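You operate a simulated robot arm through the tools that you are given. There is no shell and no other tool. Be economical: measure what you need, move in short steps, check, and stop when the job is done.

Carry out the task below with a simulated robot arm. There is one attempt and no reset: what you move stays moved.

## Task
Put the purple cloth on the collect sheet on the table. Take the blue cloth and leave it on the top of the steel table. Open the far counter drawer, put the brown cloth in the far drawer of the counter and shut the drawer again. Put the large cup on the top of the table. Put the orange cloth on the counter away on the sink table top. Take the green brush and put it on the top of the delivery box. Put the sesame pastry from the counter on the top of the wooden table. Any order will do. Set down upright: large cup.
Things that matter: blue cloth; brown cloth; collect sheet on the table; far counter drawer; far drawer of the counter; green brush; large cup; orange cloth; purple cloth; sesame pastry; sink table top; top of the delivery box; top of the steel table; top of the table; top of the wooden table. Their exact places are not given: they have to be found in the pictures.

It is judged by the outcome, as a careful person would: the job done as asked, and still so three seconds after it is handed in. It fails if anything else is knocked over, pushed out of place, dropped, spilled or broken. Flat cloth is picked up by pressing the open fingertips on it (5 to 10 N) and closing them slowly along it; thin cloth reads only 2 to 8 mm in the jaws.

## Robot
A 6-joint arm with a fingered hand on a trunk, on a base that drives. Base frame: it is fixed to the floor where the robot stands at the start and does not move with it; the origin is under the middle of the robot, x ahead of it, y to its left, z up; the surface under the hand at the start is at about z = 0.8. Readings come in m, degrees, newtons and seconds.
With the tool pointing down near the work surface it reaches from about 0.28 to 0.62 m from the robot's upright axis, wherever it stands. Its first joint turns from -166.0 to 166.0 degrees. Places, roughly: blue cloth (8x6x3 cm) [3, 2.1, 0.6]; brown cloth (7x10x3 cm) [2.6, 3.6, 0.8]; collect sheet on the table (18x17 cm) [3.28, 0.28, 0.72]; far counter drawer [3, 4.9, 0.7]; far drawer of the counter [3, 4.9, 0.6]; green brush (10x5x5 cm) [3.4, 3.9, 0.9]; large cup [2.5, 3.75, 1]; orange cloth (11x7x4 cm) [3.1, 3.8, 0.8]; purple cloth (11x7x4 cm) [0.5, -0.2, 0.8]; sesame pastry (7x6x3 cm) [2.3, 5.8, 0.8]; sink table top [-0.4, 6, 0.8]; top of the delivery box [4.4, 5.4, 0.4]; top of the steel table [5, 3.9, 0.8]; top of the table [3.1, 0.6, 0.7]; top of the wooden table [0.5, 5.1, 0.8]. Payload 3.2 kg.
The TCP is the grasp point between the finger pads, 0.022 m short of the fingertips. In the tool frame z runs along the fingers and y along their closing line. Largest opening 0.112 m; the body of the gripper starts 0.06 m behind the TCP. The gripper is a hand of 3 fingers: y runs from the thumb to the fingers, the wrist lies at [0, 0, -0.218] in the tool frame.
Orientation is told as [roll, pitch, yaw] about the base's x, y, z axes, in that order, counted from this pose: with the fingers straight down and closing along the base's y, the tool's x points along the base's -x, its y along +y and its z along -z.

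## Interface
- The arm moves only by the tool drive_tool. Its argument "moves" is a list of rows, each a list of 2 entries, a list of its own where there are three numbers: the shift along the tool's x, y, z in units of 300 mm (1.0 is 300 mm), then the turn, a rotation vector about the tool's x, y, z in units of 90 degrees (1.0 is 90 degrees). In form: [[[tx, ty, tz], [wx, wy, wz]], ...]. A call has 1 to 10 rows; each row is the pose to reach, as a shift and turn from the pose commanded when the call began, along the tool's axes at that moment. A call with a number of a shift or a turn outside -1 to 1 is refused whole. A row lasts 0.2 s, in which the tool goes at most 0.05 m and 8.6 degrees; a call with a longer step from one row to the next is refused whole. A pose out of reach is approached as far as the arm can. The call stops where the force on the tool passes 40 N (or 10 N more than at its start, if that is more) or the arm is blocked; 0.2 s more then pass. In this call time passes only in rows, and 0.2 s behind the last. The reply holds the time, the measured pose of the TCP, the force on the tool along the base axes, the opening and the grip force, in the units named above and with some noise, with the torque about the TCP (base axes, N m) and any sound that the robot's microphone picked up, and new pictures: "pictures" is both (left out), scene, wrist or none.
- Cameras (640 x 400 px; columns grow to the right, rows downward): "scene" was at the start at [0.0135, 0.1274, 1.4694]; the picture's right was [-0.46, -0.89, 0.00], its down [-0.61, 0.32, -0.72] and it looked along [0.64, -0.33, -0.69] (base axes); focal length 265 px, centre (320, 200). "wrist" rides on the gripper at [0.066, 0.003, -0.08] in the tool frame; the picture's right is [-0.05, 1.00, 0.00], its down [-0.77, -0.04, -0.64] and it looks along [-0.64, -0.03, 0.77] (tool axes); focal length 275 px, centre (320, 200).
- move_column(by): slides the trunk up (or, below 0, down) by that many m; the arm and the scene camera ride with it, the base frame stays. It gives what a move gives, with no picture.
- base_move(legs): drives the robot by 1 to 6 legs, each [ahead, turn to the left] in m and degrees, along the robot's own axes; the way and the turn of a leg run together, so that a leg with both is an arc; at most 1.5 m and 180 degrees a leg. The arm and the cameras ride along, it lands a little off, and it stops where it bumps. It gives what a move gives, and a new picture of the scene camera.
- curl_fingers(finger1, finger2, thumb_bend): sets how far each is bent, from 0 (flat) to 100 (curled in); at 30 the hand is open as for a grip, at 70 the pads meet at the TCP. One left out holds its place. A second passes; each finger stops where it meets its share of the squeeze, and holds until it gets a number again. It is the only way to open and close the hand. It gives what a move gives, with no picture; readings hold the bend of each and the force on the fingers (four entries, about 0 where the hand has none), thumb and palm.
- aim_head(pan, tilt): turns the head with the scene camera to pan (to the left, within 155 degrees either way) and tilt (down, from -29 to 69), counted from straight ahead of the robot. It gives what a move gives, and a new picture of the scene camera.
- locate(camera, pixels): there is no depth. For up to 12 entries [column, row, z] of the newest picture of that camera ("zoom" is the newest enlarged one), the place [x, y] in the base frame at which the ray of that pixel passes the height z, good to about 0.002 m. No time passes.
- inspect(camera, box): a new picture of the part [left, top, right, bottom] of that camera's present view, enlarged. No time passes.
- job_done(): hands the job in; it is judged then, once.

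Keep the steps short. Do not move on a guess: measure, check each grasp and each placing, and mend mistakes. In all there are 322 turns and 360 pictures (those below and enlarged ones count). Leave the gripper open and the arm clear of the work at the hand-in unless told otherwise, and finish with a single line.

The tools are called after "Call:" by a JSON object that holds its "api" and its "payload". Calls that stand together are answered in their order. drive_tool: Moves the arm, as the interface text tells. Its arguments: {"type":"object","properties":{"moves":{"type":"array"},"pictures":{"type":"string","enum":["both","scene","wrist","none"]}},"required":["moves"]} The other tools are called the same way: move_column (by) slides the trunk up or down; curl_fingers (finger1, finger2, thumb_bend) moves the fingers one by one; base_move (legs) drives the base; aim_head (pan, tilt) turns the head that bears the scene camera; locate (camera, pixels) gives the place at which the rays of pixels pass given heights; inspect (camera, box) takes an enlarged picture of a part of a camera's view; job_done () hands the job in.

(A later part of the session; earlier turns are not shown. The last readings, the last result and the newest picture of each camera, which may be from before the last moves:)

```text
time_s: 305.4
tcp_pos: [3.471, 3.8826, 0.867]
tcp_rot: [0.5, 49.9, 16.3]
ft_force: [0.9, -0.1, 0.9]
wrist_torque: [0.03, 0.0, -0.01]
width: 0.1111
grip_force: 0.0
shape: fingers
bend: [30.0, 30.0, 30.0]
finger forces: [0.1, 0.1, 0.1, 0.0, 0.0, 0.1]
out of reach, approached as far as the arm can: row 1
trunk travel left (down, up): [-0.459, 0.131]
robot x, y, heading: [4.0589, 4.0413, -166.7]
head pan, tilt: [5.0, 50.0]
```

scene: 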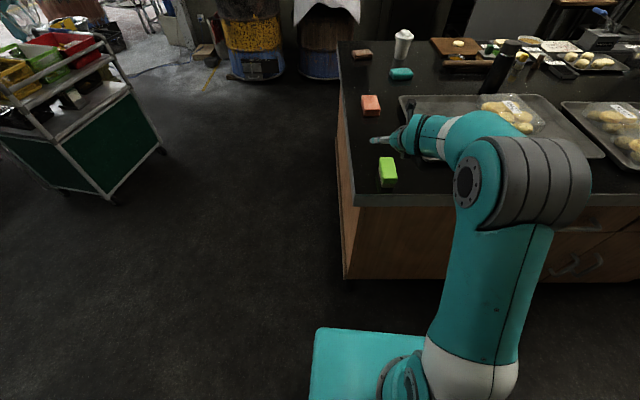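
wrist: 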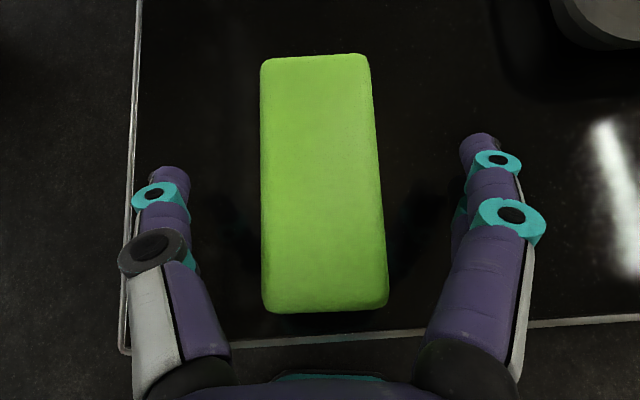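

Call:
{"api": "curl_fingers", "payload": {"finger1": 70, "finger2": 70, "thumb_bend": 70}}

Call:
{"api": "drive_tool", "payload": {"moves": [[[0.06, 0, -0.05], [0, 0, 0]], [[0.16, 0, -0.134], [0, 0, 0]], [[0.26, 0, -0.218], [0, 0, 0]], [[0.3, 0, -0.3], [0, 0, 0]]], "pictures": "both"}}

```text
time_s: 306.4
tcp_pos: [3.471, 3.8847, 0.8661]
tcp_rot: [0.5, 49.8, 16.3]
ft_force: [-0.3, -0.9, -0.1]
wrist_torque: [0.04, 0.0, -0.02]
width: 0.0386
grip_force: 15.1
shape: fingers
bend: [58.0, 60.0, 61.0]
finger forces: [8.1, 7.0, 0.0, 0.0, 15.4, 0.0]
trunk travel left (down, up): [-0.459, 0.131]
robot x, y, heading: [4.0565, 4.0399, -166.7]
head pan, tilt: [5.0, 50.0]
```

```text
time_s: 307.4
tcp_pos: [3.4811, 3.8871, 0.9941]
tcp_rot: [0.4, 49.9, 16.1]
ft_force: [-0.4, 0.1, -1.5]
wrist_torque: [0.0, -0.01, -0.02]
width: 0.0384
grip_force: 15.2
shape: fingers
bend: [58.0, 60.0, 61.0]
finger forces: [7.9, 7.4, 0.0, 0.0, 15.2, 0.1]
out of reach, approached as far as the arm can: row 3
trunk travel left (down, up): [-0.459, 0.131]
robot x, y, heading: [4.0592, 4.0397, -166.5]
head pan, tilt: [5.0, 50.0]
```

scene: 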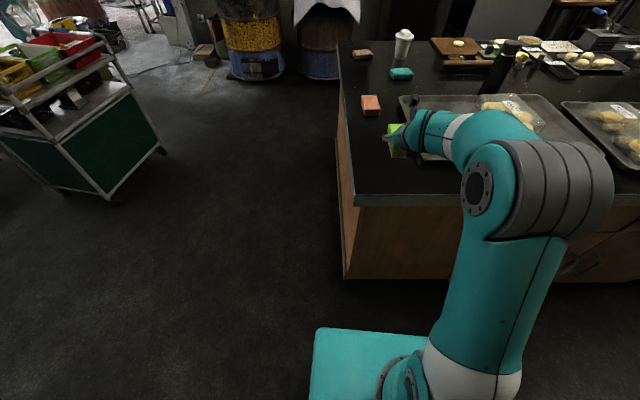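
wrist: 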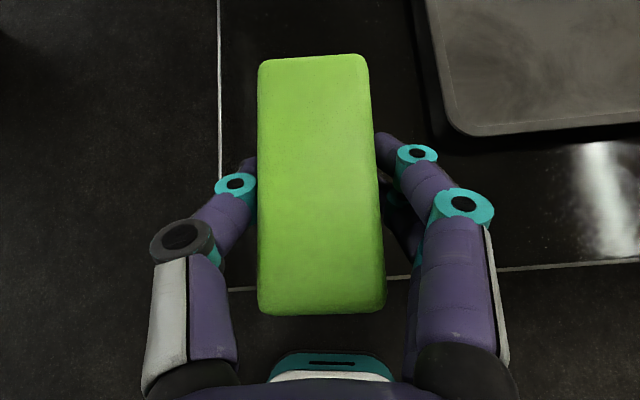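

Held level (0.038 m, 15 N). The box is best reached from the south side of the rack. I raise the trunk slightly, turn to heading 74° and look.

Call:
{"api": "move_column", "payload": {"by": 0.08}}

Call:
{"api": "base_move", "payload": {"legs": [[0, -119]]}}

Call:
{"api": "aim_head", "payload": {"pan": 0, "tilt": 40}}

```text
time_s: 308.6
tcp_pos: [3.4806, 3.8886, 1.0741]
tcp_rot: [0.5, 49.9, 16.3]
ft_force: [-0.6, -0.2, -0.8]
wrist_torque: [0.03, -0.02, 0.03]
width: 0.0384
grip_force: 15.1
shape: fingers
bend: [58.0, 60.0, 61.0]
finger forces: [8.0, 7.4, 0.0, 0.0, 15.2, 0.0]
trunk travel left (down, up): [-0.539, 0.051]
robot x, y, heading: [4.0602, 4.0447, -166.8]
head pan, tilt: [5.0, 50.0]
```

```text
time_s: 314.0
tcp_pos: [4.2039, 4.621, 1.0737]
tcp_rot: [0.5, 49.9, -102.6]
ft_force: [0.4, -0.2, -0.9]
wrist_torque: [0.0, 0.02, 0.0]
width: 0.0386
grip_force: 15.4
shape: fingers
bend: [58.0, 60.0, 61.0]
finger forces: [8.0, 7.5, 0.0, 0.0, 15.2, 0.1]
trunk travel left (down, up): [-0.539, 0.051]
robot x, y, heading: [4.0572, 4.0415, 74.0]
head pan, tilt: [5.0, 50.0]
```

scene: 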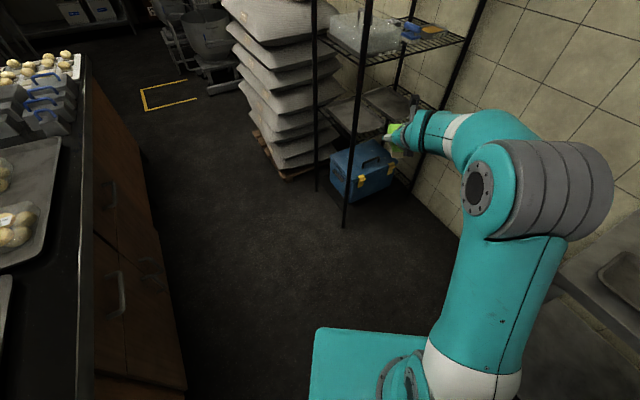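

```text
time_s: 314.7
tcp_pos: [4.2047, 4.6216, 1.0733]
tcp_rot: [0.5, 49.9, -102.7]
ft_force: [0.5, -0.6, -0.7]
wrist_torque: [-0.02, -0.04, 0.01]
width: 0.0384
grip_force: 15.5
shape: fingers
bend: [58.0, 60.0, 61.0]
finger forces: [7.9, 7.4, 0.1, 0.0, 15.3, 0.0]
trunk travel left (down, up): [-0.539, 0.051]
robot x, y, heading: [4.0572, 4.0433, 74.8]
head pan, tilt: [0.0, 40.0]
```

scene: 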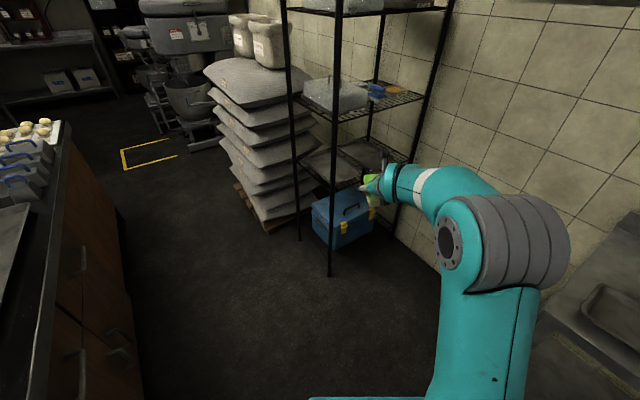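

Call:
{"api": "inspect", "payload": {"camera": "scene", "box": [280, 120, 440, 290]}}

Call:
{"api": "locate", "payload": {"camera": "scene", "pixels": [[329, 276, 0], [299, 240, 0], [334, 180, 0.75], [334, 180, 0.7], [311, 203, 0.4], [340, 222, 0.4], [379, 211, 0.4], [348, 190, 0.4], [340, 248, 0.12], [395, 228, 0]]}}

```text
2.35 times, centred on (360, 205) of scene
```

zoom: 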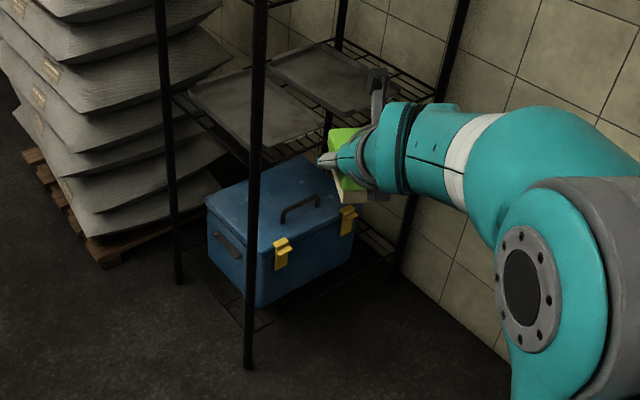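

```text
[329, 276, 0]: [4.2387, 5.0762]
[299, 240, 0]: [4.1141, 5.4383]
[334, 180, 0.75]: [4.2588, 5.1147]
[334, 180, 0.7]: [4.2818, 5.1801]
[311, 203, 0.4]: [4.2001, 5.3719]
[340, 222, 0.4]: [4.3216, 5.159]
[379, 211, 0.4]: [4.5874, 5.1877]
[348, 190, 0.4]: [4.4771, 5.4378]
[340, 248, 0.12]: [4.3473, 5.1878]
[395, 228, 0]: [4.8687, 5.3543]
```

Call:
{"api": "locate", "payload": {"camera": "scene", "pixels": [[312, 206, 0.35], [312, 206, 0.4], [335, 225, 0.35], [335, 225, 0.4], [375, 209, 0.35], [375, 209, 0.4], [351, 187, 0.35], [351, 187, 0.4], [340, 213, 0.4], [357, 204, 0.4], [347, 203, 0.45]]}}

```text
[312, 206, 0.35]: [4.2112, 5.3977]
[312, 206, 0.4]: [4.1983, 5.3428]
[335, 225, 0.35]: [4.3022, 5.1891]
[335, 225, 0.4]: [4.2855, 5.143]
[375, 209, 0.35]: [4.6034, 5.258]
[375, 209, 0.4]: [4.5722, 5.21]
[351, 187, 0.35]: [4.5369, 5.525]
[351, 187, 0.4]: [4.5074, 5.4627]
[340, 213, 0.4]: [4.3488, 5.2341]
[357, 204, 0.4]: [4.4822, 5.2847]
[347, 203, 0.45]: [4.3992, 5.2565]
```

Box top: long side along 14°, handle at its middle (4.41,5.30), free left end around (4.30,5.285). I lower the trunk 0.5 m here in the clear.

Call:
{"api": "move_column", "payload": {"by": -0.5}}

Call:
{"api": "base_move", "payload": {"legs": [[0, -2], [0.35, 0]]}}

Call:
{"api": "aim_head", "payload": {"pan": 12, "tilt": 35}}

```text
refused: -0.5 is not a number from -0.4 to 0.4
```

```text
time_s: 317.3
tcp_pos: [4.3328, 4.9473, 1.0725]
tcp_rot: [0.6, 49.9, -104.8]
ft_force: [0.6, 0.1, -0.8]
wrist_torque: [0.0, -0.01, -0.03]
width: 0.0384
grip_force: 15.6
shape: fingers
bend: [58.0, 60.0, 61.0]
finger forces: [8.0, 7.5, 0.0, 0.1, 15.2, 0.1]
trunk travel left (down, up): [-0.539, 0.051]
robot x, y, heading: [4.1696, 4.3696, 72.2]
head pan, tilt: [0.0, 40.0]
```

scene: 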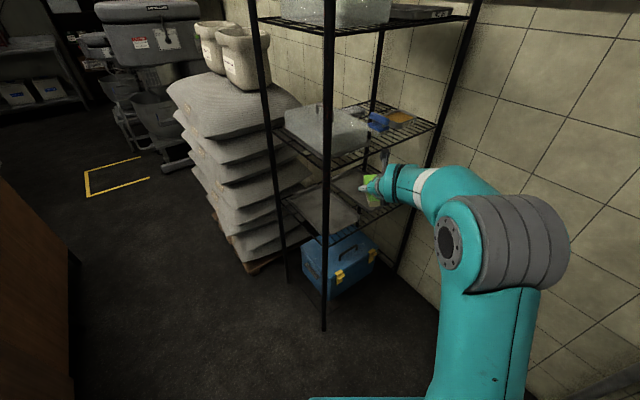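

```text
time_s: 318.1
tcp_pos: [4.3328, 4.947, 1.0734]
tcp_rot: [0.5, 49.9, -105.0]
ft_force: [0.8, 0.1, 0.3]
wrist_torque: [0.02, -0.01, 0.04]
width: 0.0385
grip_force: 15.3
shape: fingers
bend: [58.0, 60.0, 61.0]
finger forces: [8.0, 7.5, 0.0, 0.0, 15.1, 0.0]
trunk travel left (down, up): [-0.539, 0.051]
robot x, y, heading: [4.1633, 4.3749, 72.3]
head pan, tilt: [12.0, 35.0]
```

scene: 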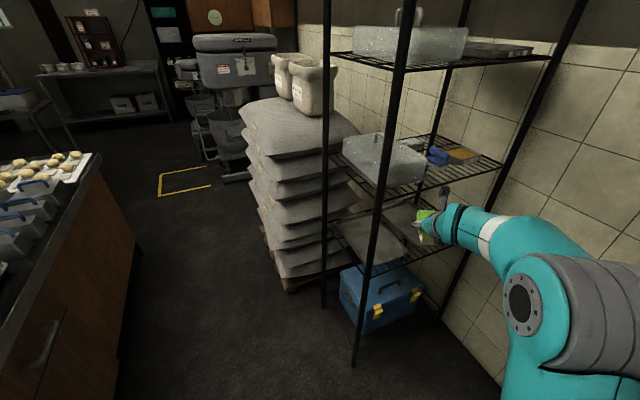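

I'm still clear of the rack by about 0.1 m. I lower the trunk in two steps.

Call:
{"api": "move_column", "payload": {"by": -0.4}}

Call:
{"api": "move_column", "payload": {"by": -0.12}}

Call:
{"api": "aim_head", "payload": {"pan": 12, "tilt": 25}}

```text
time_s: 321.9
tcp_pos: [4.3331, 4.9467, 0.6734]
tcp_rot: [0.4, 50.0, -104.9]
ft_force: [0.5, 0.6, -1.0]
wrist_torque: [0.02, 0.0, -0.03]
width: 0.0383
grip_force: 15.4
shape: fingers
bend: [58.0, 60.0, 61.0]
finger forces: [8.0, 7.5, 0.0, 0.1, 15.1, 0.0]
trunk travel left (down, up): [-0.139, 0.451]
robot x, y, heading: [4.1658, 4.3786, 72.2]
head pan, tilt: [12.0, 35.0]
```

```text
time_s: 323.4
tcp_pos: [4.3346, 4.946, 0.5534]
tcp_rot: [0.4, 49.9, -104.8]
ft_force: [-1.0, 0.8, -1.4]
wrist_torque: [0.0, 0.0, -0.02]
width: 0.0387
grip_force: 15.9
shape: fingers
bend: [58.0, 60.0, 61.0]
finger forces: [8.0, 7.5, 0.1, 0.0, 15.2, 0.1]
trunk travel left (down, up): [-0.019, 0.571]
robot x, y, heading: [4.1667, 4.3735, 72.3]
head pan, tilt: [12.0, 35.0]
```

```text
time_s: 324.1
tcp_pos: [4.3327, 4.9474, 0.5528]
tcp_rot: [0.5, 49.8, -104.9]
ft_force: [0.1, -0.6, -1.0]
wrist_torque: [0.01, -0.02, -0.01]
width: 0.0386
grip_force: 15.3
shape: fingers
bend: [58.0, 60.0, 61.0]
finger forces: [8.0, 7.5, 0.0, 0.0, 15.2, 0.1]
trunk travel left (down, up): [-0.019, 0.571]
robot x, y, heading: [4.1659, 4.3729, 72.0]
head pan, tilt: [12.0, 25.0]
```

scene: 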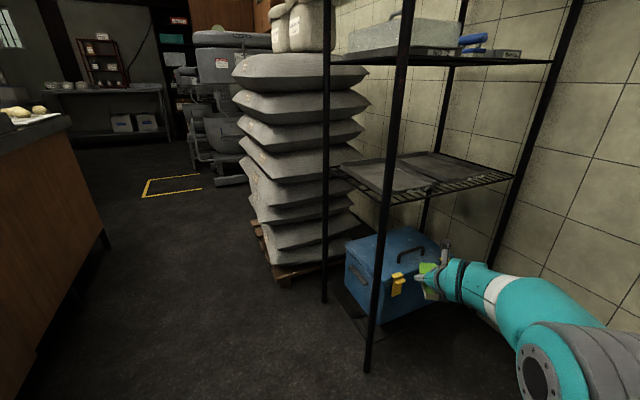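

Call:
{"api": "inspect", "payload": {"camera": "scene", "box": [320, 140, 520, 380]}}

Call:
{"api": "locate", "payload": {"camera": "scene", "pixels": [[346, 247, 0.35], [346, 247, 0.4], [346, 247, 0.45], [377, 273, 0.35], [377, 273, 0.4], [377, 273, 0.45], [396, 226, 0.35], [396, 226, 0.4], [396, 226, 0.45]]}}

```text
1.67 times, centred on (420, 260) of scene
```

zoom: 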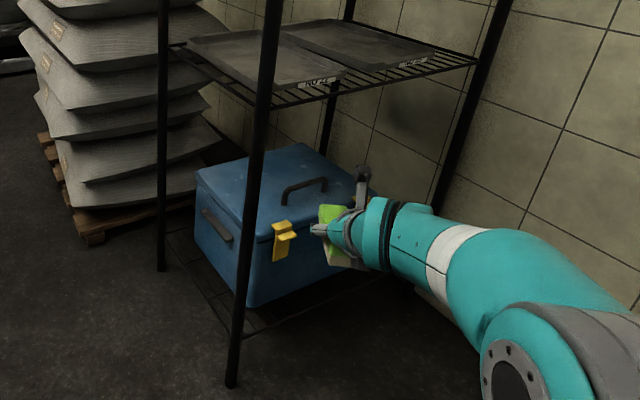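

```text
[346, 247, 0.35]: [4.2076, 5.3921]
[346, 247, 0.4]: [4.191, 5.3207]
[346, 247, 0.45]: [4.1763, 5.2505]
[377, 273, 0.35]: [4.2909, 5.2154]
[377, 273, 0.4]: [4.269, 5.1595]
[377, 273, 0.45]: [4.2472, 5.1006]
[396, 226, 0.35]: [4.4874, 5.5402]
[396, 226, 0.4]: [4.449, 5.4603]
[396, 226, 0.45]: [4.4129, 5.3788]
```

Call:
{"api": "locate", "payload": {"camera": "scene", "pixels": [[382, 283, 0.35], [382, 283, 0.37], [407, 226, 0.35], [407, 226, 0.37], [399, 262, 0.38], [415, 248, 0.4], [399, 261, 0.35], [413, 251, 0.35]]}}

```text
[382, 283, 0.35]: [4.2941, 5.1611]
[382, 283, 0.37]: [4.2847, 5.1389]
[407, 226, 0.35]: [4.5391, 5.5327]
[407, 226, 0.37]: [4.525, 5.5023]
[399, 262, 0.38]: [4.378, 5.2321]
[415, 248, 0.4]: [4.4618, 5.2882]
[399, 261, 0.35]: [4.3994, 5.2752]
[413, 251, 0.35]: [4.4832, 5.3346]
```

Box top z≈0.35; target brush centre (4.301,5.306), along ~105°. I yaw the tilted tool by +30°, then drive 0.24 m in.

Call:
{"api": "drive_tool", "payload": {"moves": [[[0, 0, 0], [0.064, 0, -0.0535]], [[0, 0, 0], [0.128, 0, -0.107]], [[0, 0, 0], [0.192, 0, -0.16]], [[0, 0, 0], [0.255, 0, -0.214]]], "pictures": "none"}}

Call:
{"api": "base_move", "payload": {"legs": [[0.24, 0]]}}

```text
time_s: 325.1
tcp_pos: [4.3336, 4.9471, 0.5531]
tcp_rot: [0.4, 49.8, -74.9]
ft_force: [0.7, -0.7, -1.4]
wrist_torque: [-0.02, -0.01, 0.0]
width: 0.0382
grip_force: 15.3
shape: fingers
bend: [58.0, 60.0, 61.0]
finger forces: [8.0, 7.5, 0.0, 0.1, 15.2, 0.1]
out of reach, approached as far as the arm can: row 1
trunk travel left (down, up): [-0.019, 0.571]
robot x, y, heading: [4.1651, 4.3747, 72.2]
head pan, tilt: [12.0, 25.0]
```

```text
time_s: 326.9
tcp_pos: [4.4104, 5.183, 0.5534]
tcp_rot: [0.4, 49.8, -75.1]
ft_force: [-0.1, 0.6, -0.8]
wrist_torque: [0.01, -0.03, -0.02]
width: 0.0381
grip_force: 15.5
shape: fingers
bend: [58.0, 60.0, 61.0]
finger forces: [8.0, 7.5, 0.0, 0.0, 15.1, 0.0]
trunk travel left (down, up): [-0.019, 0.571]
robot x, y, heading: [4.2403, 4.6099, 72.0]
head pan, tilt: [12.0, 25.0]
```

scene: 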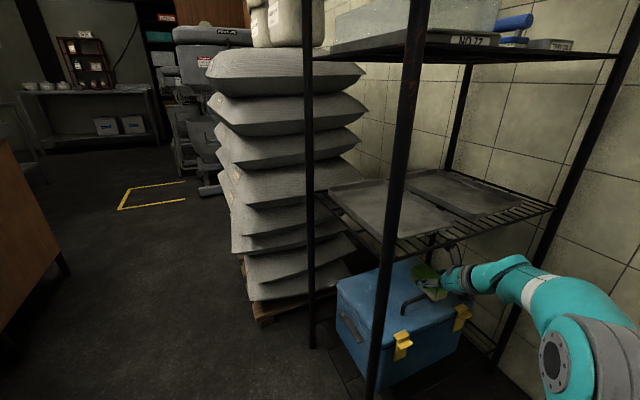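

I shift the brush left and inwards over the box's free end.

Call:
{"api": "drive_tool", "payload": {"moves": [[[0.06, -0.05, 0.07], [0, 0, 0]], [[0.12, -0.1, 0.14], [0, 0, 0]], [[0.18, -0.15, 0.21], [0, 0, 0]], [[0.24, -0.2, 0.28], [0, 0, 0]], [[0.296, -0.246, 0.352], [0, 0, 0]]], "pictures": "both"}}

```text
time_s: 328.3
tcp_pos: [4.3176, 5.28, 0.4961]
tcp_rot: [5.1, 45.0, -75.9]
ft_force: [14.4, -8.2, -19.6]
wrist_torque: [1.47, 1.14, 0.79]
width: 0.038
grip_force: 16.1
shape: fingers
bend: [59.0, 61.0, 61.0]
finger forces: [8.4, 8.3, 0.0, 0.0, 15.3, 0.0]
trunk travel left (down, up): [-0.019, 0.571]
robot x, y, heading: [4.2493, 4.5814, 57.8]
head pan, tilt: [12.0, 25.0]
stopped in row 5: the arm was blocked; the commanded pose is now the measured one
```

scene: 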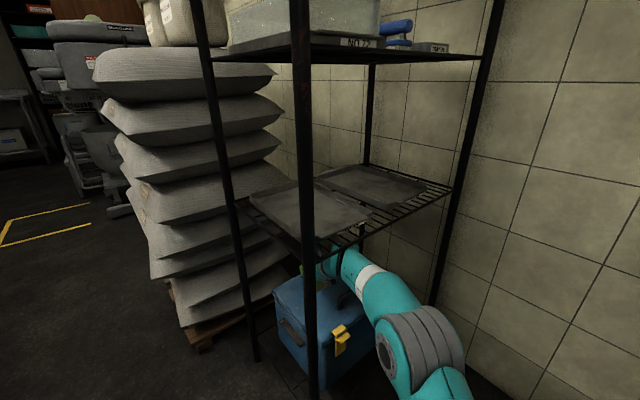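
wrist: 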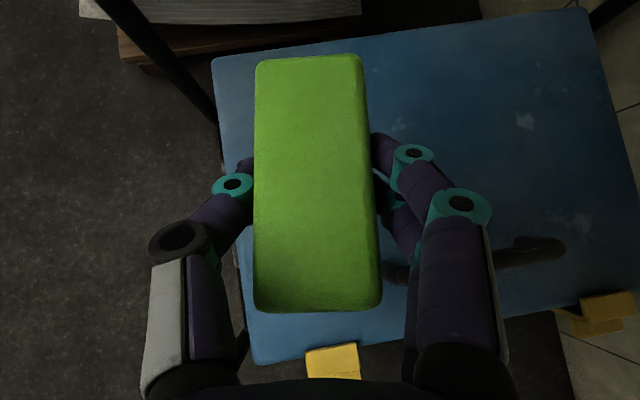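

The wrist touched the shelf and the base yawed a bit (heading 58°). The brush is right above the box's free end, so I lower straight down, which also relieves the contact.

Call:
{"api": "drive_tool", "payload": {"moves": [[[-0.05, 0, 0.045], [0, 0, 0]], [[-0.1, 0, 0.09], [0, 0, 0]], [[-0.15, 0, 0.14], [0, 0, 0]], [[-0.19, 0, 0.18], [0, 0, 0]], [[-0.21, 0, 0.2], [0, 0, 0]]], "pictures": "both"}}

```text
time_s: 329.5
tcp_pos: [4.3494, 5.2678, 0.4394]
tcp_rot: [3.3, 47.1, -78.4]
ft_force: [-0.2, -0.3, -1.3]
wrist_torque: [0.0, -0.01, 0.02]
width: 0.0382
grip_force: 16.1
shape: fingers
bend: [59.0, 61.0, 61.0]
finger forces: [8.2, 8.1, 0.0, 0.1, 15.8, 0.0]
trunk travel left (down, up): [-0.019, 0.571]
robot x, y, heading: [4.2483, 4.5767, 60.3]
head pan, tilt: [12.0, 25.0]
```

scene: 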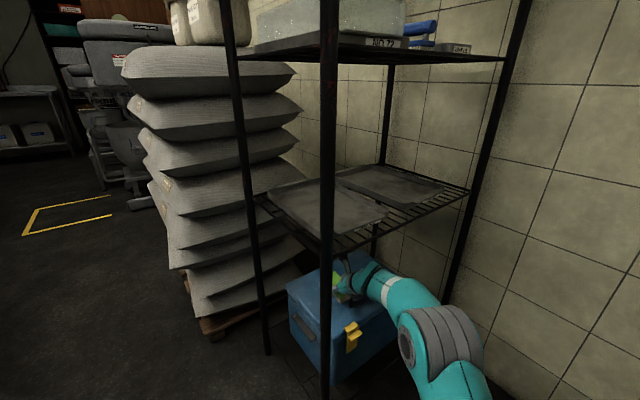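
wrist: 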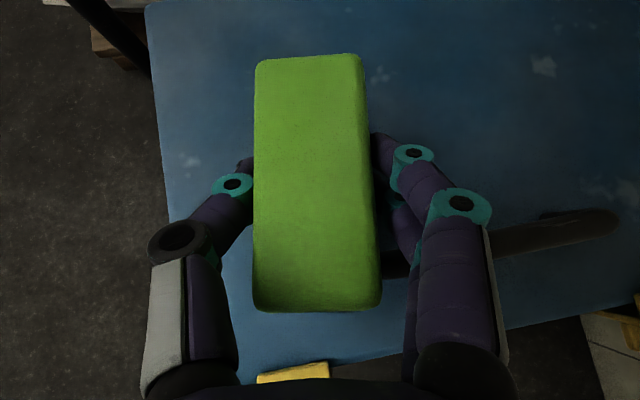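

Free now. The brush sits close to the handle; I shift it 2.5 cm left and 2 cm further in.

Call:
{"api": "drive_tool", "payload": {"moves": [[[0.02, -0.045, 0.025], [0, 0.016, 0]], [[0.042, -0.09, 0.05], [0, 0.033, 0]]], "pictures": "wrist"}}

```text
time_s: 330.1
tcp_pos: [4.3206, 5.2845, 0.4378]
tcp_rot: [3.6, 50.2, -78.1]
ft_force: [-0.3, 0.9, -1.4]
wrist_torque: [0.03, -0.01, 0.01]
width: 0.0382
grip_force: 16.4
shape: fingers
bend: [59.0, 61.0, 61.0]
finger forces: [8.3, 8.0, 0.0, 0.0, 15.8, 0.0]
trunk travel left (down, up): [-0.019, 0.571]
robot x, y, heading: [4.2482, 4.574, 60.3]
head pan, tilt: [12.0, 25.0]
```

wrist: 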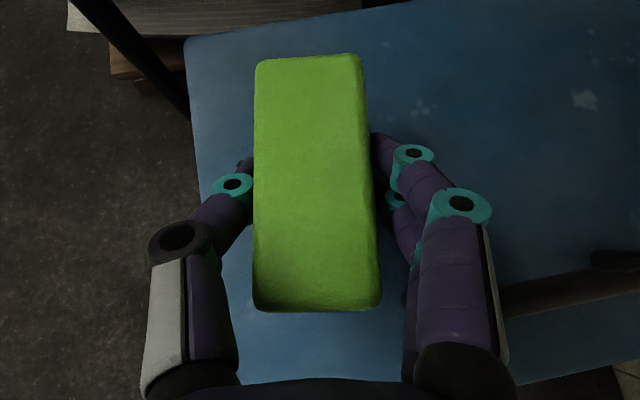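

Good place. I lower to contact.

Call:
{"api": "drive_tool", "payload": {"moves": [[[-0.05, 0, 0.042], [0, 0, 0]], [[-0.08, 0, 0.067], [0, 0, 0]], [[-0.1, 0, 0.084], [0, 0, 0]], [[-0.112, 0, 0.094], [0, 0, 0]], [[-0.122, 0, 0.102], [0, 0, 0]], [[-0.132, 0, 0.11], [0, 0, 0]]], "pictures": "wrist"}}

```text
time_s: 331.5
tcp_pos: [4.3213, 5.2851, 0.3935]
tcp_rot: [4.1, 50.8, -77.6]
ft_force: [4.0, 2.7, 39.1]
wrist_torque: [0.68, -0.67, -0.07]
width: 0.0363
grip_force: 25.7
shape: fingers
bend: [59.0, 64.0, 64.0]
finger forces: [9.7, 29.8, 0.1, 0.0, 12.6, 0.0]
trunk travel left (down, up): [-0.019, 0.571]
robot x, y, heading: [4.2493, 4.5779, 60.2]
head pan, tilt: [12.0, 25.0]
```

wrist: 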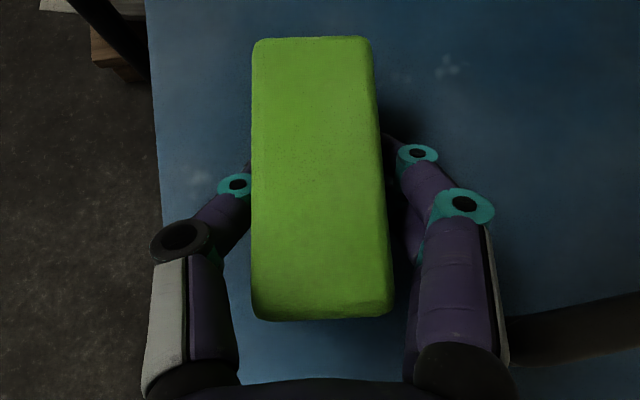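

Resting on the box. I ease up, open and withdraw backwards.

Call:
{"api": "drive_tool", "payload": {"moves": [[[0.012, 0, -0.01], [0, 0, 0]]], "pictures": "none"}}

Call:
{"api": "curl_fingers", "payload": {"finger1": 30, "finger2": 30, "thumb_bend": 30}}

Call:
{"api": "drive_tool", "payload": {"moves": [[[0.02, 0, -0.03], [0, 0, 0]], [[0.04, 0, -0.08], [0, 0, 0]]], "pictures": "both"}}

```text
time_s: 331.9
tcp_pos: [4.3212, 5.2846, 0.3943]
tcp_rot: [3.7, 50.5, -77.9]
ft_force: [2.6, 8.0, 27.6]
wrist_torque: [0.66, -0.57, -0.05]
width: 0.0361
grip_force: 22.6
shape: fingers
bend: [59.0, 64.0, 64.0]
finger forces: [9.6, 22.8, 0.0, 0.1, 12.9, 0.1]
trunk travel left (down, up): [-0.019, 0.571]
robot x, y, heading: [4.2485, 4.5756, 60.2]
head pan, tilt: [12.0, 25.0]
```

```text
time_s: 332.9
tcp_pos: [4.3222, 5.2835, 0.3909]
tcp_rot: [3.6, 50.2, -78.2]
ft_force: [-5.1, -1.7, 15.4]
wrist_torque: [0.18, -0.31, 0.05]
width: 0.1109
grip_force: 7.7
shape: fingers
bend: [30.0, 74.0, 30.0]
finger forces: [0.1, 15.5, 0.1, 0.1, 0.0, 0.0]
trunk travel left (down, up): [-0.019, 0.571]
robot x, y, heading: [4.2501, 4.5774, 60.3]
head pan, tilt: [12.0, 25.0]
```

```text
time_s: 333.5
tcp_pos: [4.3212, 5.2721, 0.4137]
tcp_rot: [3.6, 50.1, -78.1]
ft_force: [0.1, 0.4, -0.1]
wrist_torque: [-0.01, -0.05, 0.0]
width: 0.111
grip_force: 0.1
shape: fingers
bend: [30.0, 30.0, 30.0]
finger forces: [0.0, 0.1, 0.0, 0.0, 0.0, 0.0]
trunk travel left (down, up): [-0.019, 0.571]
robot x, y, heading: [4.2495, 4.5758, 60.3]
head pan, tilt: [12.0, 25.0]
```

scene: 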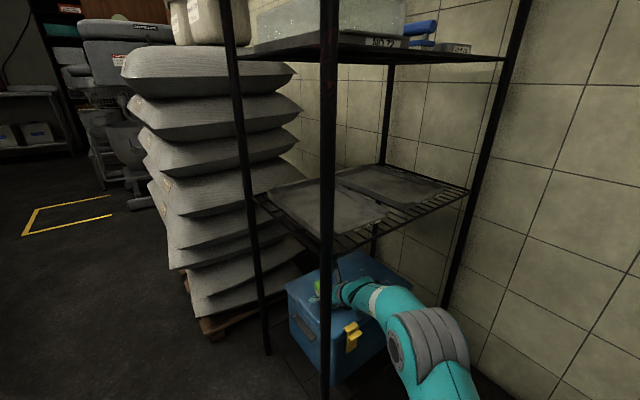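
wrist: 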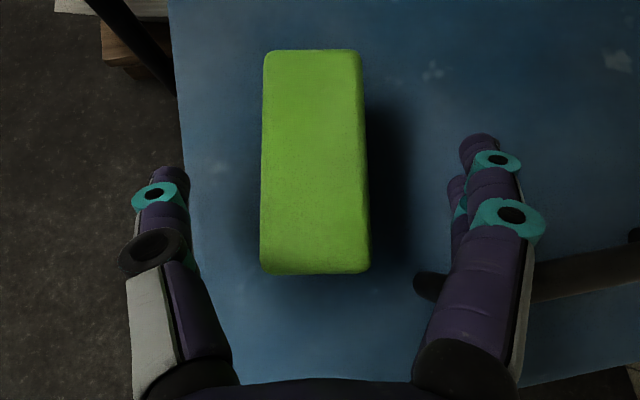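

The brush rests on the box, clear of the handle. I rise 2.5 cm and back out with the base.

Call:
{"api": "drive_tool", "payload": {"moves": [[[0.035, -0.02, -0.03], [0, 0, 0]], [[0.064, -0.02, -0.054], [0, 0, 0]]], "pictures": "none"}}

Call:
{"api": "base_move", "payload": {"legs": [[-0.15, 0], [-0.2, 0]]}}

```text
time_s: 334.1
tcp_pos: [4.3155, 5.2723, 0.4392]
tcp_rot: [3.5, 50.1, -78.0]
ft_force: [0.0, 0.1, -0.6]
wrist_torque: [-0.02, 0.01, -0.01]
width: 0.1113
grip_force: 0.1
shape: fingers
bend: [30.0, 30.0, 30.0]
finger forces: [0.1, 0.0, 0.0, 0.0, 0.0, 0.0]
trunk travel left (down, up): [-0.019, 0.571]
robot x, y, heading: [4.2503, 4.5756, 60.5]
head pan, tilt: [12.0, 25.0]
```

```text
time_s: 335.3
tcp_pos: [4.2697, 5.1851, 0.4403]
tcp_rot: [4.1, 50.4, -78.2]
ft_force: [24.4, -7.1, 2.0]
wrist_torque: [0.33, 2.14, 2.74]
width: 0.1115
grip_force: 0.1
shape: fingers
bend: [30.0, 30.0, 30.0]
finger forces: [0.1, 0.1, 0.0, 0.0, 0.0, 0.0]
trunk travel left (down, up): [-0.019, 0.571]
robot x, y, heading: [4.1967, 4.4902, 57.1]
head pan, tilt: [12.0, 25.0]
stopped in leg 1: the force on the tool passed its limit at 89 N (the readings are from after the stop); the commanded pose is now the measured one
```

scene: 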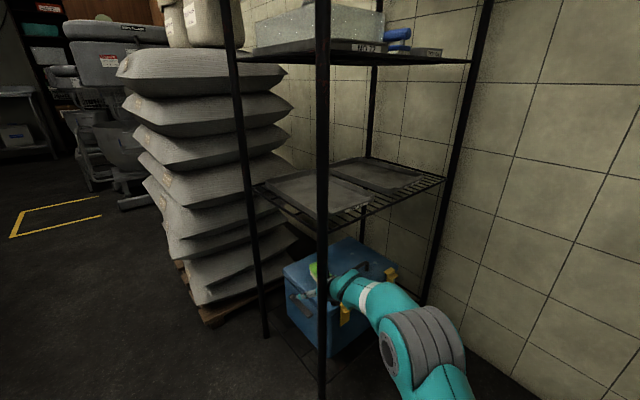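

The thumb side met the rack's leg while backing. I move the hand to the right, away from it.

Call:
{"api": "drive_tool", "payload": {"moves": [[[0, 0.1, 0], [0, 0, 0]], [[0, 0.22, 0], [0, 0, 0]], [[0, 0.36, 0], [0, 0, 0]]], "pictures": "both"}}

```text
time_s: 336.1
tcp_pos: [4.3751, 5.2017, 0.445]
tcp_rot: [4.2, 50.3, -78.1]
ft_force: [0.5, -0.7, 0.1]
wrist_torque: [0.0, -0.01, -0.01]
width: 0.1117
grip_force: 0.1
shape: fingers
bend: [30.0, 30.0, 30.0]
finger forces: [0.0, 0.1, 0.0, 0.1, 0.0, 0.1]
trunk travel left (down, up): [-0.019, 0.571]
robot x, y, heading: [4.1949, 4.4903, 57.7]
head pan, tilt: [12.0, 25.0]
```

scene: 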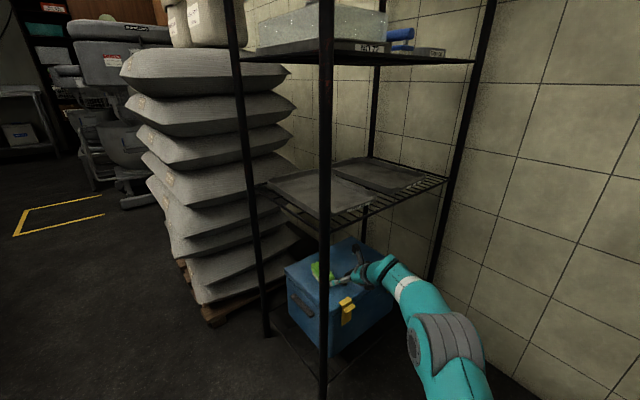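
wrist: 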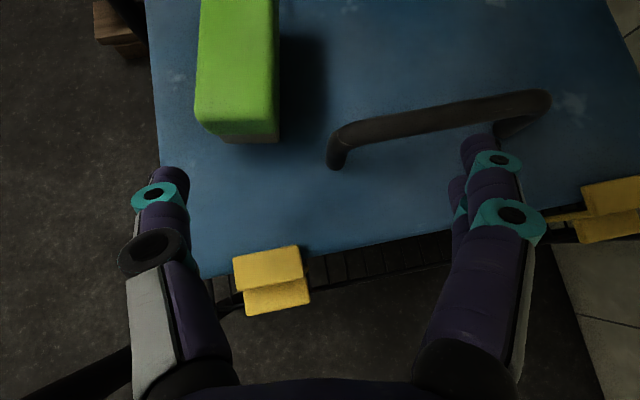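

Clear, and the brush lies well on the box. I pull the hand straight back out, 0.2 m.

Call:
{"api": "drive_tool", "payload": {"moves": [[[-0.085, 0, -0.102], [0, 0, 0]], [[-0.17, 0, -0.204], [0, 0, 0]], [[-0.255, 0, -0.306], [0, 0, 0]], [[-0.34, 0, -0.408], [0, 0, 0]], [[-0.428, 0, -0.51], [0, 0, 0]]], "pictures": "both"}}

```text
time_s: 337.3
tcp_pos: [4.4054, 5.0045, 0.4448]
tcp_rot: [4.1, 50.4, -78.1]
ft_force: [0.0, 0.3, -0.3]
wrist_torque: [0.02, 0.0, 0.02]
width: 0.1118
grip_force: 0.1
shape: fingers
bend: [30.0, 30.0, 30.0]
finger forces: [0.1, 0.0, 0.0, 0.1, 0.0, 0.0]
trunk travel left (down, up): [-0.019, 0.571]
robot x, y, heading: [4.1948, 4.4891, 57.7]
head pan, tilt: [12.0, 25.0]
```

scene: 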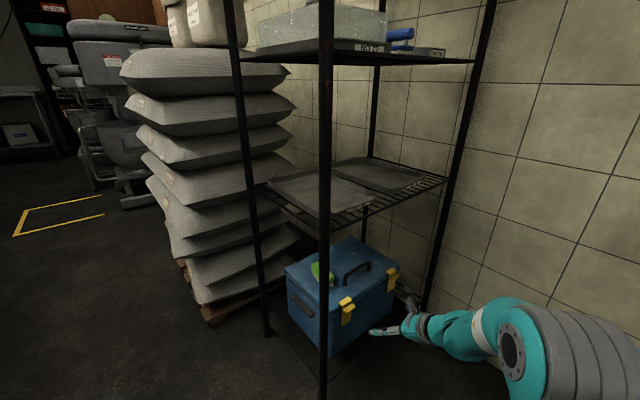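
wrist: 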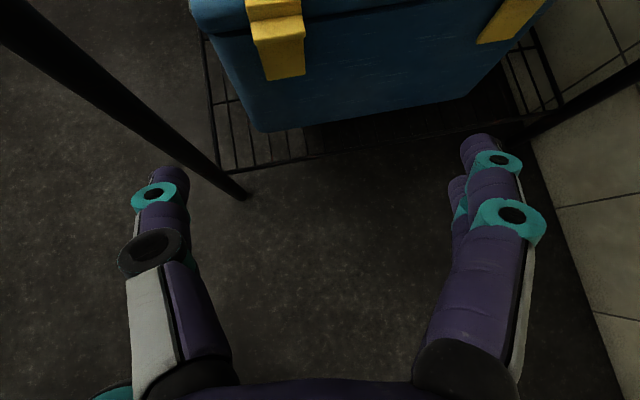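

I check that the rack has not shifted (its north-west leg was at (4.114,5.438)).

Call:
{"api": "locate", "payload": {"camera": "scene", "pixels": [[268, 335, 0], [322, 396, 0]]}}

Call:
{"api": "base_move", "payload": {"legs": [[-0.3, 0]]}}

Call:
{"api": "move_column", "payload": {"by": 0.4}}

```text
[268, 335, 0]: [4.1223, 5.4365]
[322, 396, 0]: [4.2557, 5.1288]
```

```text
time_s: 339.4
tcp_pos: [4.2461, 4.7529, 0.4453]
tcp_rot: [4.1, 50.3, -78.3]
ft_force: [0.3, -0.3, -0.8]
wrist_torque: [0.02, 0.01, 0.03]
width: 0.1116
grip_force: 0.1
shape: fingers
bend: [30.0, 30.0, 30.0]
finger forces: [0.0, 0.0, 0.0, 0.1, 0.0, 0.0]
trunk travel left (down, up): [-0.019, 0.571]
robot x, y, heading: [4.0377, 4.2355, 57.4]
head pan, tilt: [12.0, 25.0]
```

scene: 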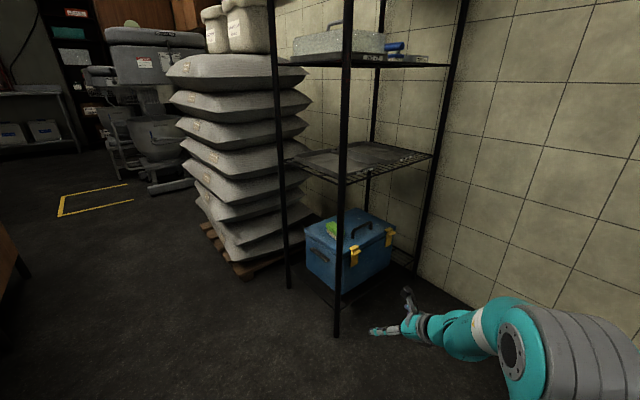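

```text
time_s: 343.2
tcp_pos: [4.2477, 4.7529, 0.8458]
tcp_rot: [4.0, 50.3, -78.2]
ft_force: [0.6, 0.0, -0.1]
wrist_torque: [-0.03, 0.02, -0.01]
width: 0.1115
grip_force: 0.0
shape: fingers
bend: [30.0, 30.0, 30.0]
finger forces: [0.0, 0.1, 0.0, 0.0, 0.0, 0.0]
trunk travel left (down, up): [-0.419, 0.171]
robot x, y, heading: [4.038, 4.2407, 57.6]
head pan, tilt: [12.0, 25.0]
```

The rack stands where it was. Next the drawer: I look at the counter's east face.

Call:
{"api": "aim_head", "payload": {"pan": 90, "tilt": 30}}

Call:
{"api": "inspect", "payload": {"camera": "scene", "box": [200, 120, 520, 360]}}

```text
time_s: 344.7
tcp_pos: [4.247, 4.7529, 0.8451]
tcp_rot: [3.9, 50.2, -78.4]
ft_force: [0.3, 0.0, 0.5]
wrist_torque: [0.0, 0.0, -0.02]
width: 0.1118
grip_force: 0.0
shape: fingers
bend: [30.0, 30.0, 30.0]
finger forces: [0.0, 0.0, 0.0, 0.0, 0.0, 0.0]
trunk travel left (down, up): [-0.419, 0.171]
robot x, y, heading: [4.0386, 4.2404, 57.6]
head pan, tilt: [90.0, 30.0]
```

scene: 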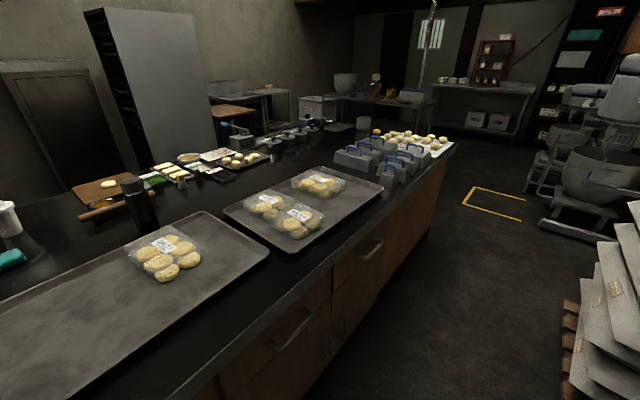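

```text
1.67 times, centred on (360, 240) of scene
```

zoom: 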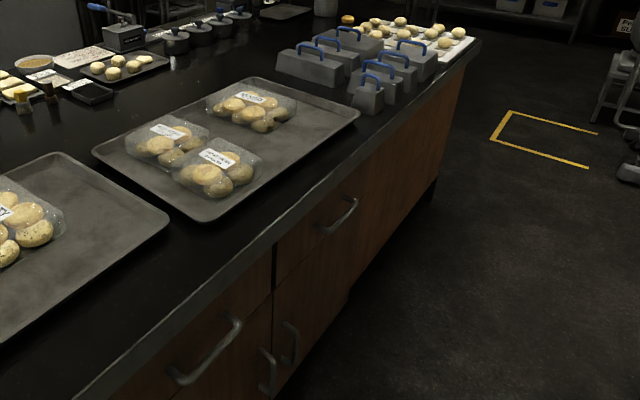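

Call:
{"api": "locate", "payload": {"camera": "scene", "pixels": [[362, 258, 0.7], [382, 242, 0.7], [272, 348, 0.7], [310, 318, 0.7], [330, 275, 0.82], [453, 146, 0.82], [330, 345, 0.3], [372, 250, 0.65], [372, 250, 0.75]]}}

```text
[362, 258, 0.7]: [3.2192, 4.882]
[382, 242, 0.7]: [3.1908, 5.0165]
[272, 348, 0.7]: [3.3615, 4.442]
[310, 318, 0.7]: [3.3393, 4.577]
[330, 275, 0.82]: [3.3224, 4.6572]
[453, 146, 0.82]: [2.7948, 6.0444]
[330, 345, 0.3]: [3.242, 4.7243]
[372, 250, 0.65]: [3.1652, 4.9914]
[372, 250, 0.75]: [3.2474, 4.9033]
```

The far drawer's handle is around (3.205,4.95). I'll stand parallel to the counter, south of the drawer, at about (3.87,4.61).

Call:
{"api": "base_move", "payload": {"legs": [[0, 57], [0.41, 0], [0, -4]]}}

Call:
{"api": "aim_head", "payload": {"pan": 60, "tilt": 40}}

```text
time_s: 350.2
tcp_pos: [3.5786, 5.0853, 0.8454]
tcp_rot: [4.0, 50.2, -25.1]
ft_force: [0.0, -0.2, 0.2]
wrist_torque: [0.01, 0.01, 0.01]
width: 0.1117
grip_force: 0.0
shape: fingers
bend: [30.0, 30.0, 30.0]
finger forces: [0.0, 0.0, 0.0, 0.1, 0.1, 0.0]
trunk travel left (down, up): [-0.419, 0.171]
robot x, y, heading: [3.8679, 4.6076, 110.9]
head pan, tilt: [90.0, 30.0]
```

scene: 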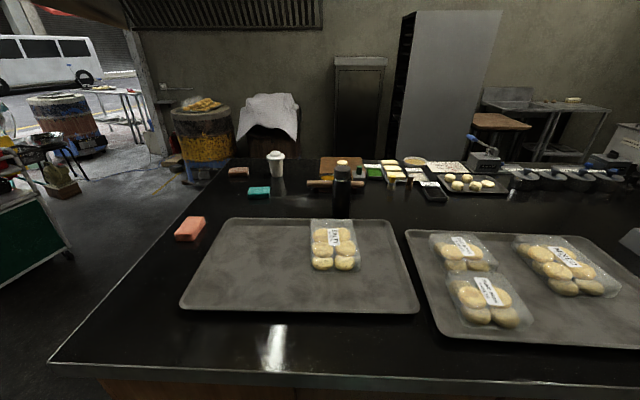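

```text
time_s: 351.2
tcp_pos: [3.5797, 5.0848, 0.8452]
tcp_rot: [4.0, 50.3, -25.0]
ft_force: [-0.9, 0.4, -1.2]
wrist_torque: [0.0, 0.0, 0.0]
width: 0.1116
grip_force: 0.1
shape: fingers
bend: [30.0, 30.0, 30.0]
finger forces: [0.0, 0.1, 0.0, 0.1, 0.0, 0.0]
trunk travel left (down, up): [-0.419, 0.171]
robot x, y, heading: [3.8689, 4.6093, 111.0]
head pan, tilt: [60.0, 40.0]
```

scene: 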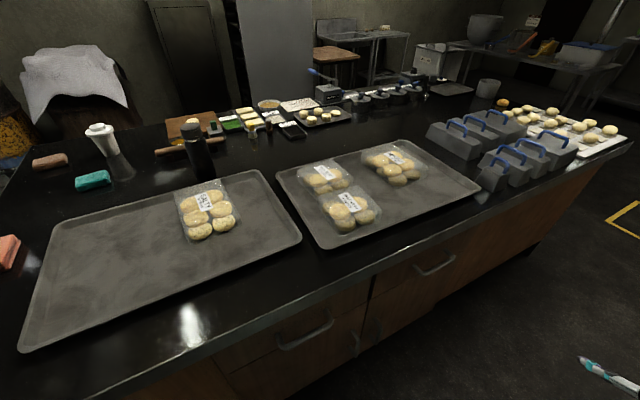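

Call:
{"api": "inspect", "payload": {"camera": "scene", "box": [360, 210, 520, 330]}}

Call:
{"api": "locate", "payload": {"camera": "scene", "pixels": [[414, 268, 0.65], [414, 268, 0.7], [414, 268, 0.75], [456, 258, 0.65], [456, 258, 0.7], [456, 258, 0.75], [370, 270, 0.8], [480, 215, 0.8]]}}

```text
3.33 times, centred on (440, 270) of scene
```

zoom: 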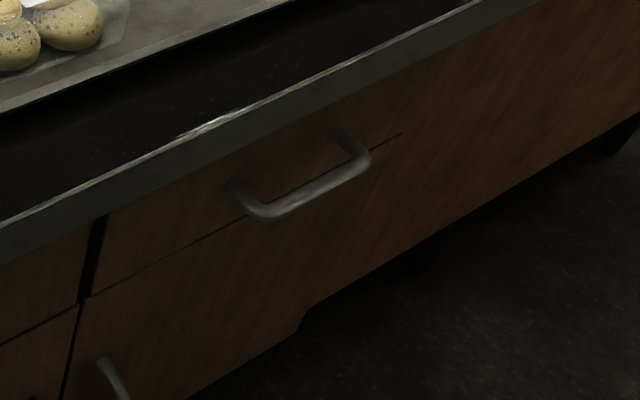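

```text
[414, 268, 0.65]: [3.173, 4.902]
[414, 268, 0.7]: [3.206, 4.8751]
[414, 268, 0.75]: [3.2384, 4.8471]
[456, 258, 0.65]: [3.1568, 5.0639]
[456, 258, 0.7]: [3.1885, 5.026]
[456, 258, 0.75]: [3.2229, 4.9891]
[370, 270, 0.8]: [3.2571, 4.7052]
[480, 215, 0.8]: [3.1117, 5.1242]
```

The handle bar runs about (3.21,4.88)–(3.19,5.02) at z≈0.70. I advance 8 cm, lower the trunk, and start turning the tool towards the counter.

Call:
{"api": "base_move", "payload": {"legs": [[0.08, 0]]}}

Call:
{"api": "move_column", "payload": {"by": -0.15}}

Call:
{"api": "drive_tool", "payload": {"moves": [[[0, 0, -0.03], [0.065, 0, -0.054]], [[0, 0, -0.06], [0.13, 0, -0.109]], [[0, 0, -0.09], [0.195, 0, -0.163]], [[0, 0, -0.1], [0.26, 0, -0.218]], [[0, 0, -0.1], [0.325, 0, -0.273]], [[0, 0, -0.1], [0.389, 0, -0.327]]], "pictures": "both"}}

```text
time_s: 352.2
tcp_pos: [3.5518, 5.1585, 0.8437]
tcp_rot: [4.0, 50.3, -25.1]
ft_force: [0.8, 0.2, 0.1]
wrist_torque: [0.03, 0.01, -0.05]
width: 0.1116
grip_force: 0.2
shape: fingers
bend: [30.0, 30.0, 30.0]
finger forces: [0.0, 0.0, 0.0, 0.0, 0.1, 0.0]
trunk travel left (down, up): [-0.419, 0.171]
robot x, y, heading: [3.8371, 4.6839, 110.3]
head pan, tilt: [60.0, 40.0]
```

scene: 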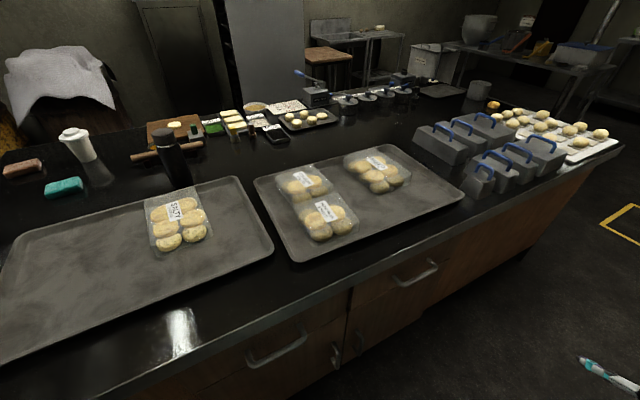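

```text
time_s: 354.0
tcp_pos: [3.552, 5.1585, 0.6953]
tcp_rot: [4.0, 50.3, -25.2]
ft_force: [0.4, -0.7, 0.5]
wrist_torque: [0.01, -0.02, 0.0]
width: 0.1117
grip_force: 0.1
shape: fingers
bend: [30.0, 30.0, 30.0]
finger forces: [0.0, 0.1, 0.0, 0.0, 0.0, 0.0]
trunk travel left (down, up): [-0.269, 0.321]
robot x, y, heading: [3.8381, 4.6831, 110.7]
head pan, tilt: [60.0, 40.0]
```

```text
time_s: 355.4
tcp_pos: [3.5718, 5.1475, 0.714]
tcp_rot: [3.1, 48.4, 19.9]
ft_force: [-0.1, 0.5, -0.5]
wrist_torque: [-0.02, 0.02, -0.01]
width: 0.1119
grip_force: 0.0
shape: fingers
bend: [30.0, 30.0, 30.0]
finger forces: [0.0, 0.0, 0.0, 0.1, 0.0, 0.0]
trunk travel left (down, up): [-0.269, 0.321]
robot x, y, heading: [3.838, 4.6814, 110.3]
head pan, tilt: [60.0, 40.0]
```

scene: 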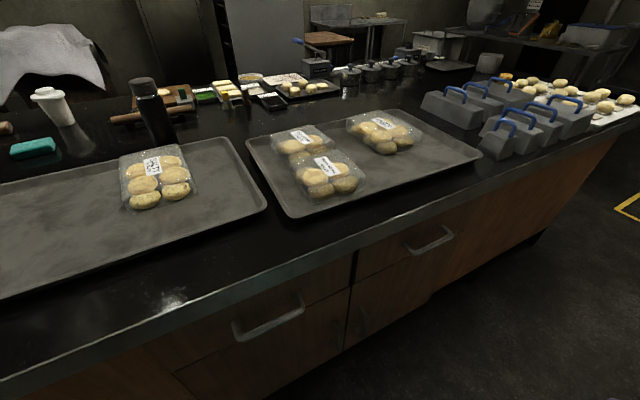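
wrist: 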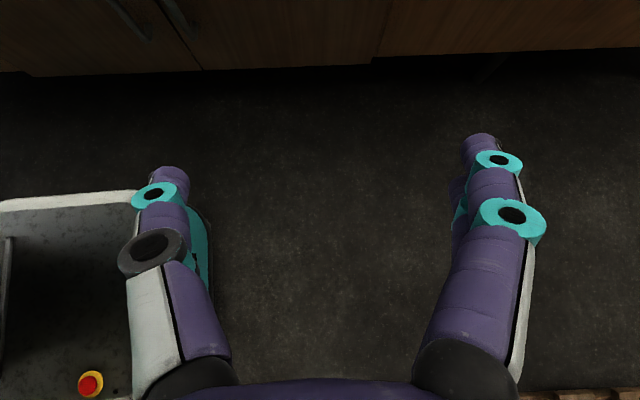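

Call:
{"api": "drive_tool", "payload": {"moves": [[[0, 0, 0], [0, 0.093, 0]], [[0, 0, 0], [0, 0.186, 0]], [[0, 0, 0], [0, 0.279, 0]], [[0, 0, 0], [0, 0.372, 0]], [[0, 0, 0], [0, 0.462, 0]]], "pictures": "none"}}

Call:
{"api": "drive_tool", "payload": {"moves": [[[0, 0, 0], [0, 0, -0.095]], [[0, 0, 0], [0, 0, -0.19]], [[0, 0, 0], [0, 0, -0.285]], [[0, 0, 0], [0, 0, -0.38]], [[0, 0, 0], [0, 0, -0.475]], [[0, 0, 0], [0, 0, -0.57]], [[0, 0, 0], [0, 0, -0.665]], [[0, 0, 0], [0, 0, -0.76]], [[0, 0, 0], [0, 0, -0.855]], [[0, 0, 0], [0, 0, -0.95]]], "pictures": "both"}}

```text
time_s: 356.6
tcp_pos: [3.5712, 5.1472, 0.7146]
tcp_rot: [92.4, 87.8, 109.9]
ft_force: [0.9, 0.6, 0.0]
wrist_torque: [0.02, 0.02, 0.0]
width: 0.1118
grip_force: 0.2
shape: fingers
bend: [30.0, 30.0, 30.0]
finger forces: [0.0, 0.1, 0.1, 0.1, 0.1, 0.0]
trunk travel left (down, up): [-0.269, 0.321]
robot x, y, heading: [3.8402, 4.6814, 110.7]
head pan, tilt: [60.0, 40.0]
```

```text
time_s: 358.8
tcp_pos: [3.559, 5.1717, 0.7227]
tcp_rot: [89.9, 2.5, 107.6]
ft_force: [-0.5, -0.4, -0.4]
wrist_torque: [0.0, -0.03, 0.0]
width: 0.1116
grip_force: 0.0
shape: fingers
bend: [30.0, 30.0, 30.0]
finger forces: [0.0, 0.1, 0.1, 0.1, 0.1, 0.1]
out of reach, approached as far as the arm can: row 10
trunk travel left (down, up): [-0.269, 0.321]
robot x, y, heading: [3.8405, 4.6823, 110.7]
head pan, tilt: [60.0, 40.0]
```

scene: 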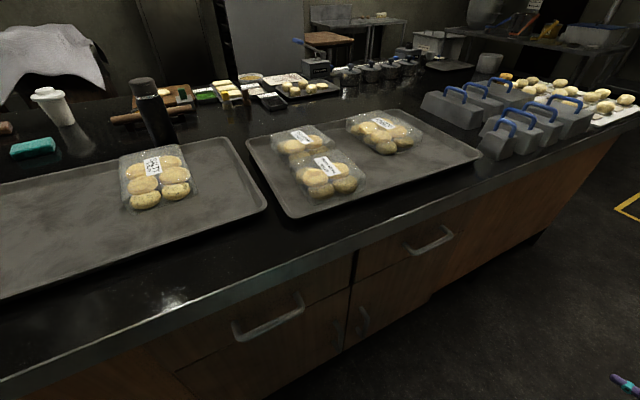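
wrist: 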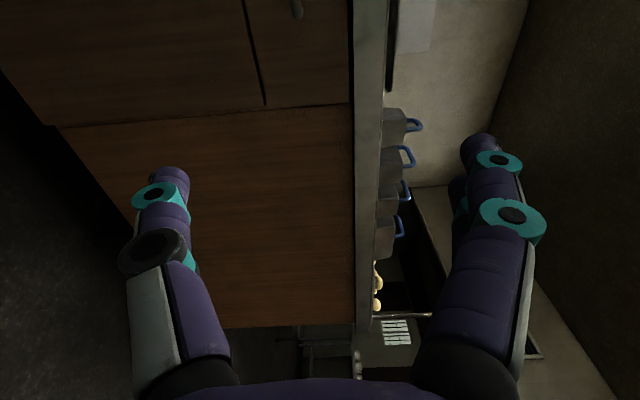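

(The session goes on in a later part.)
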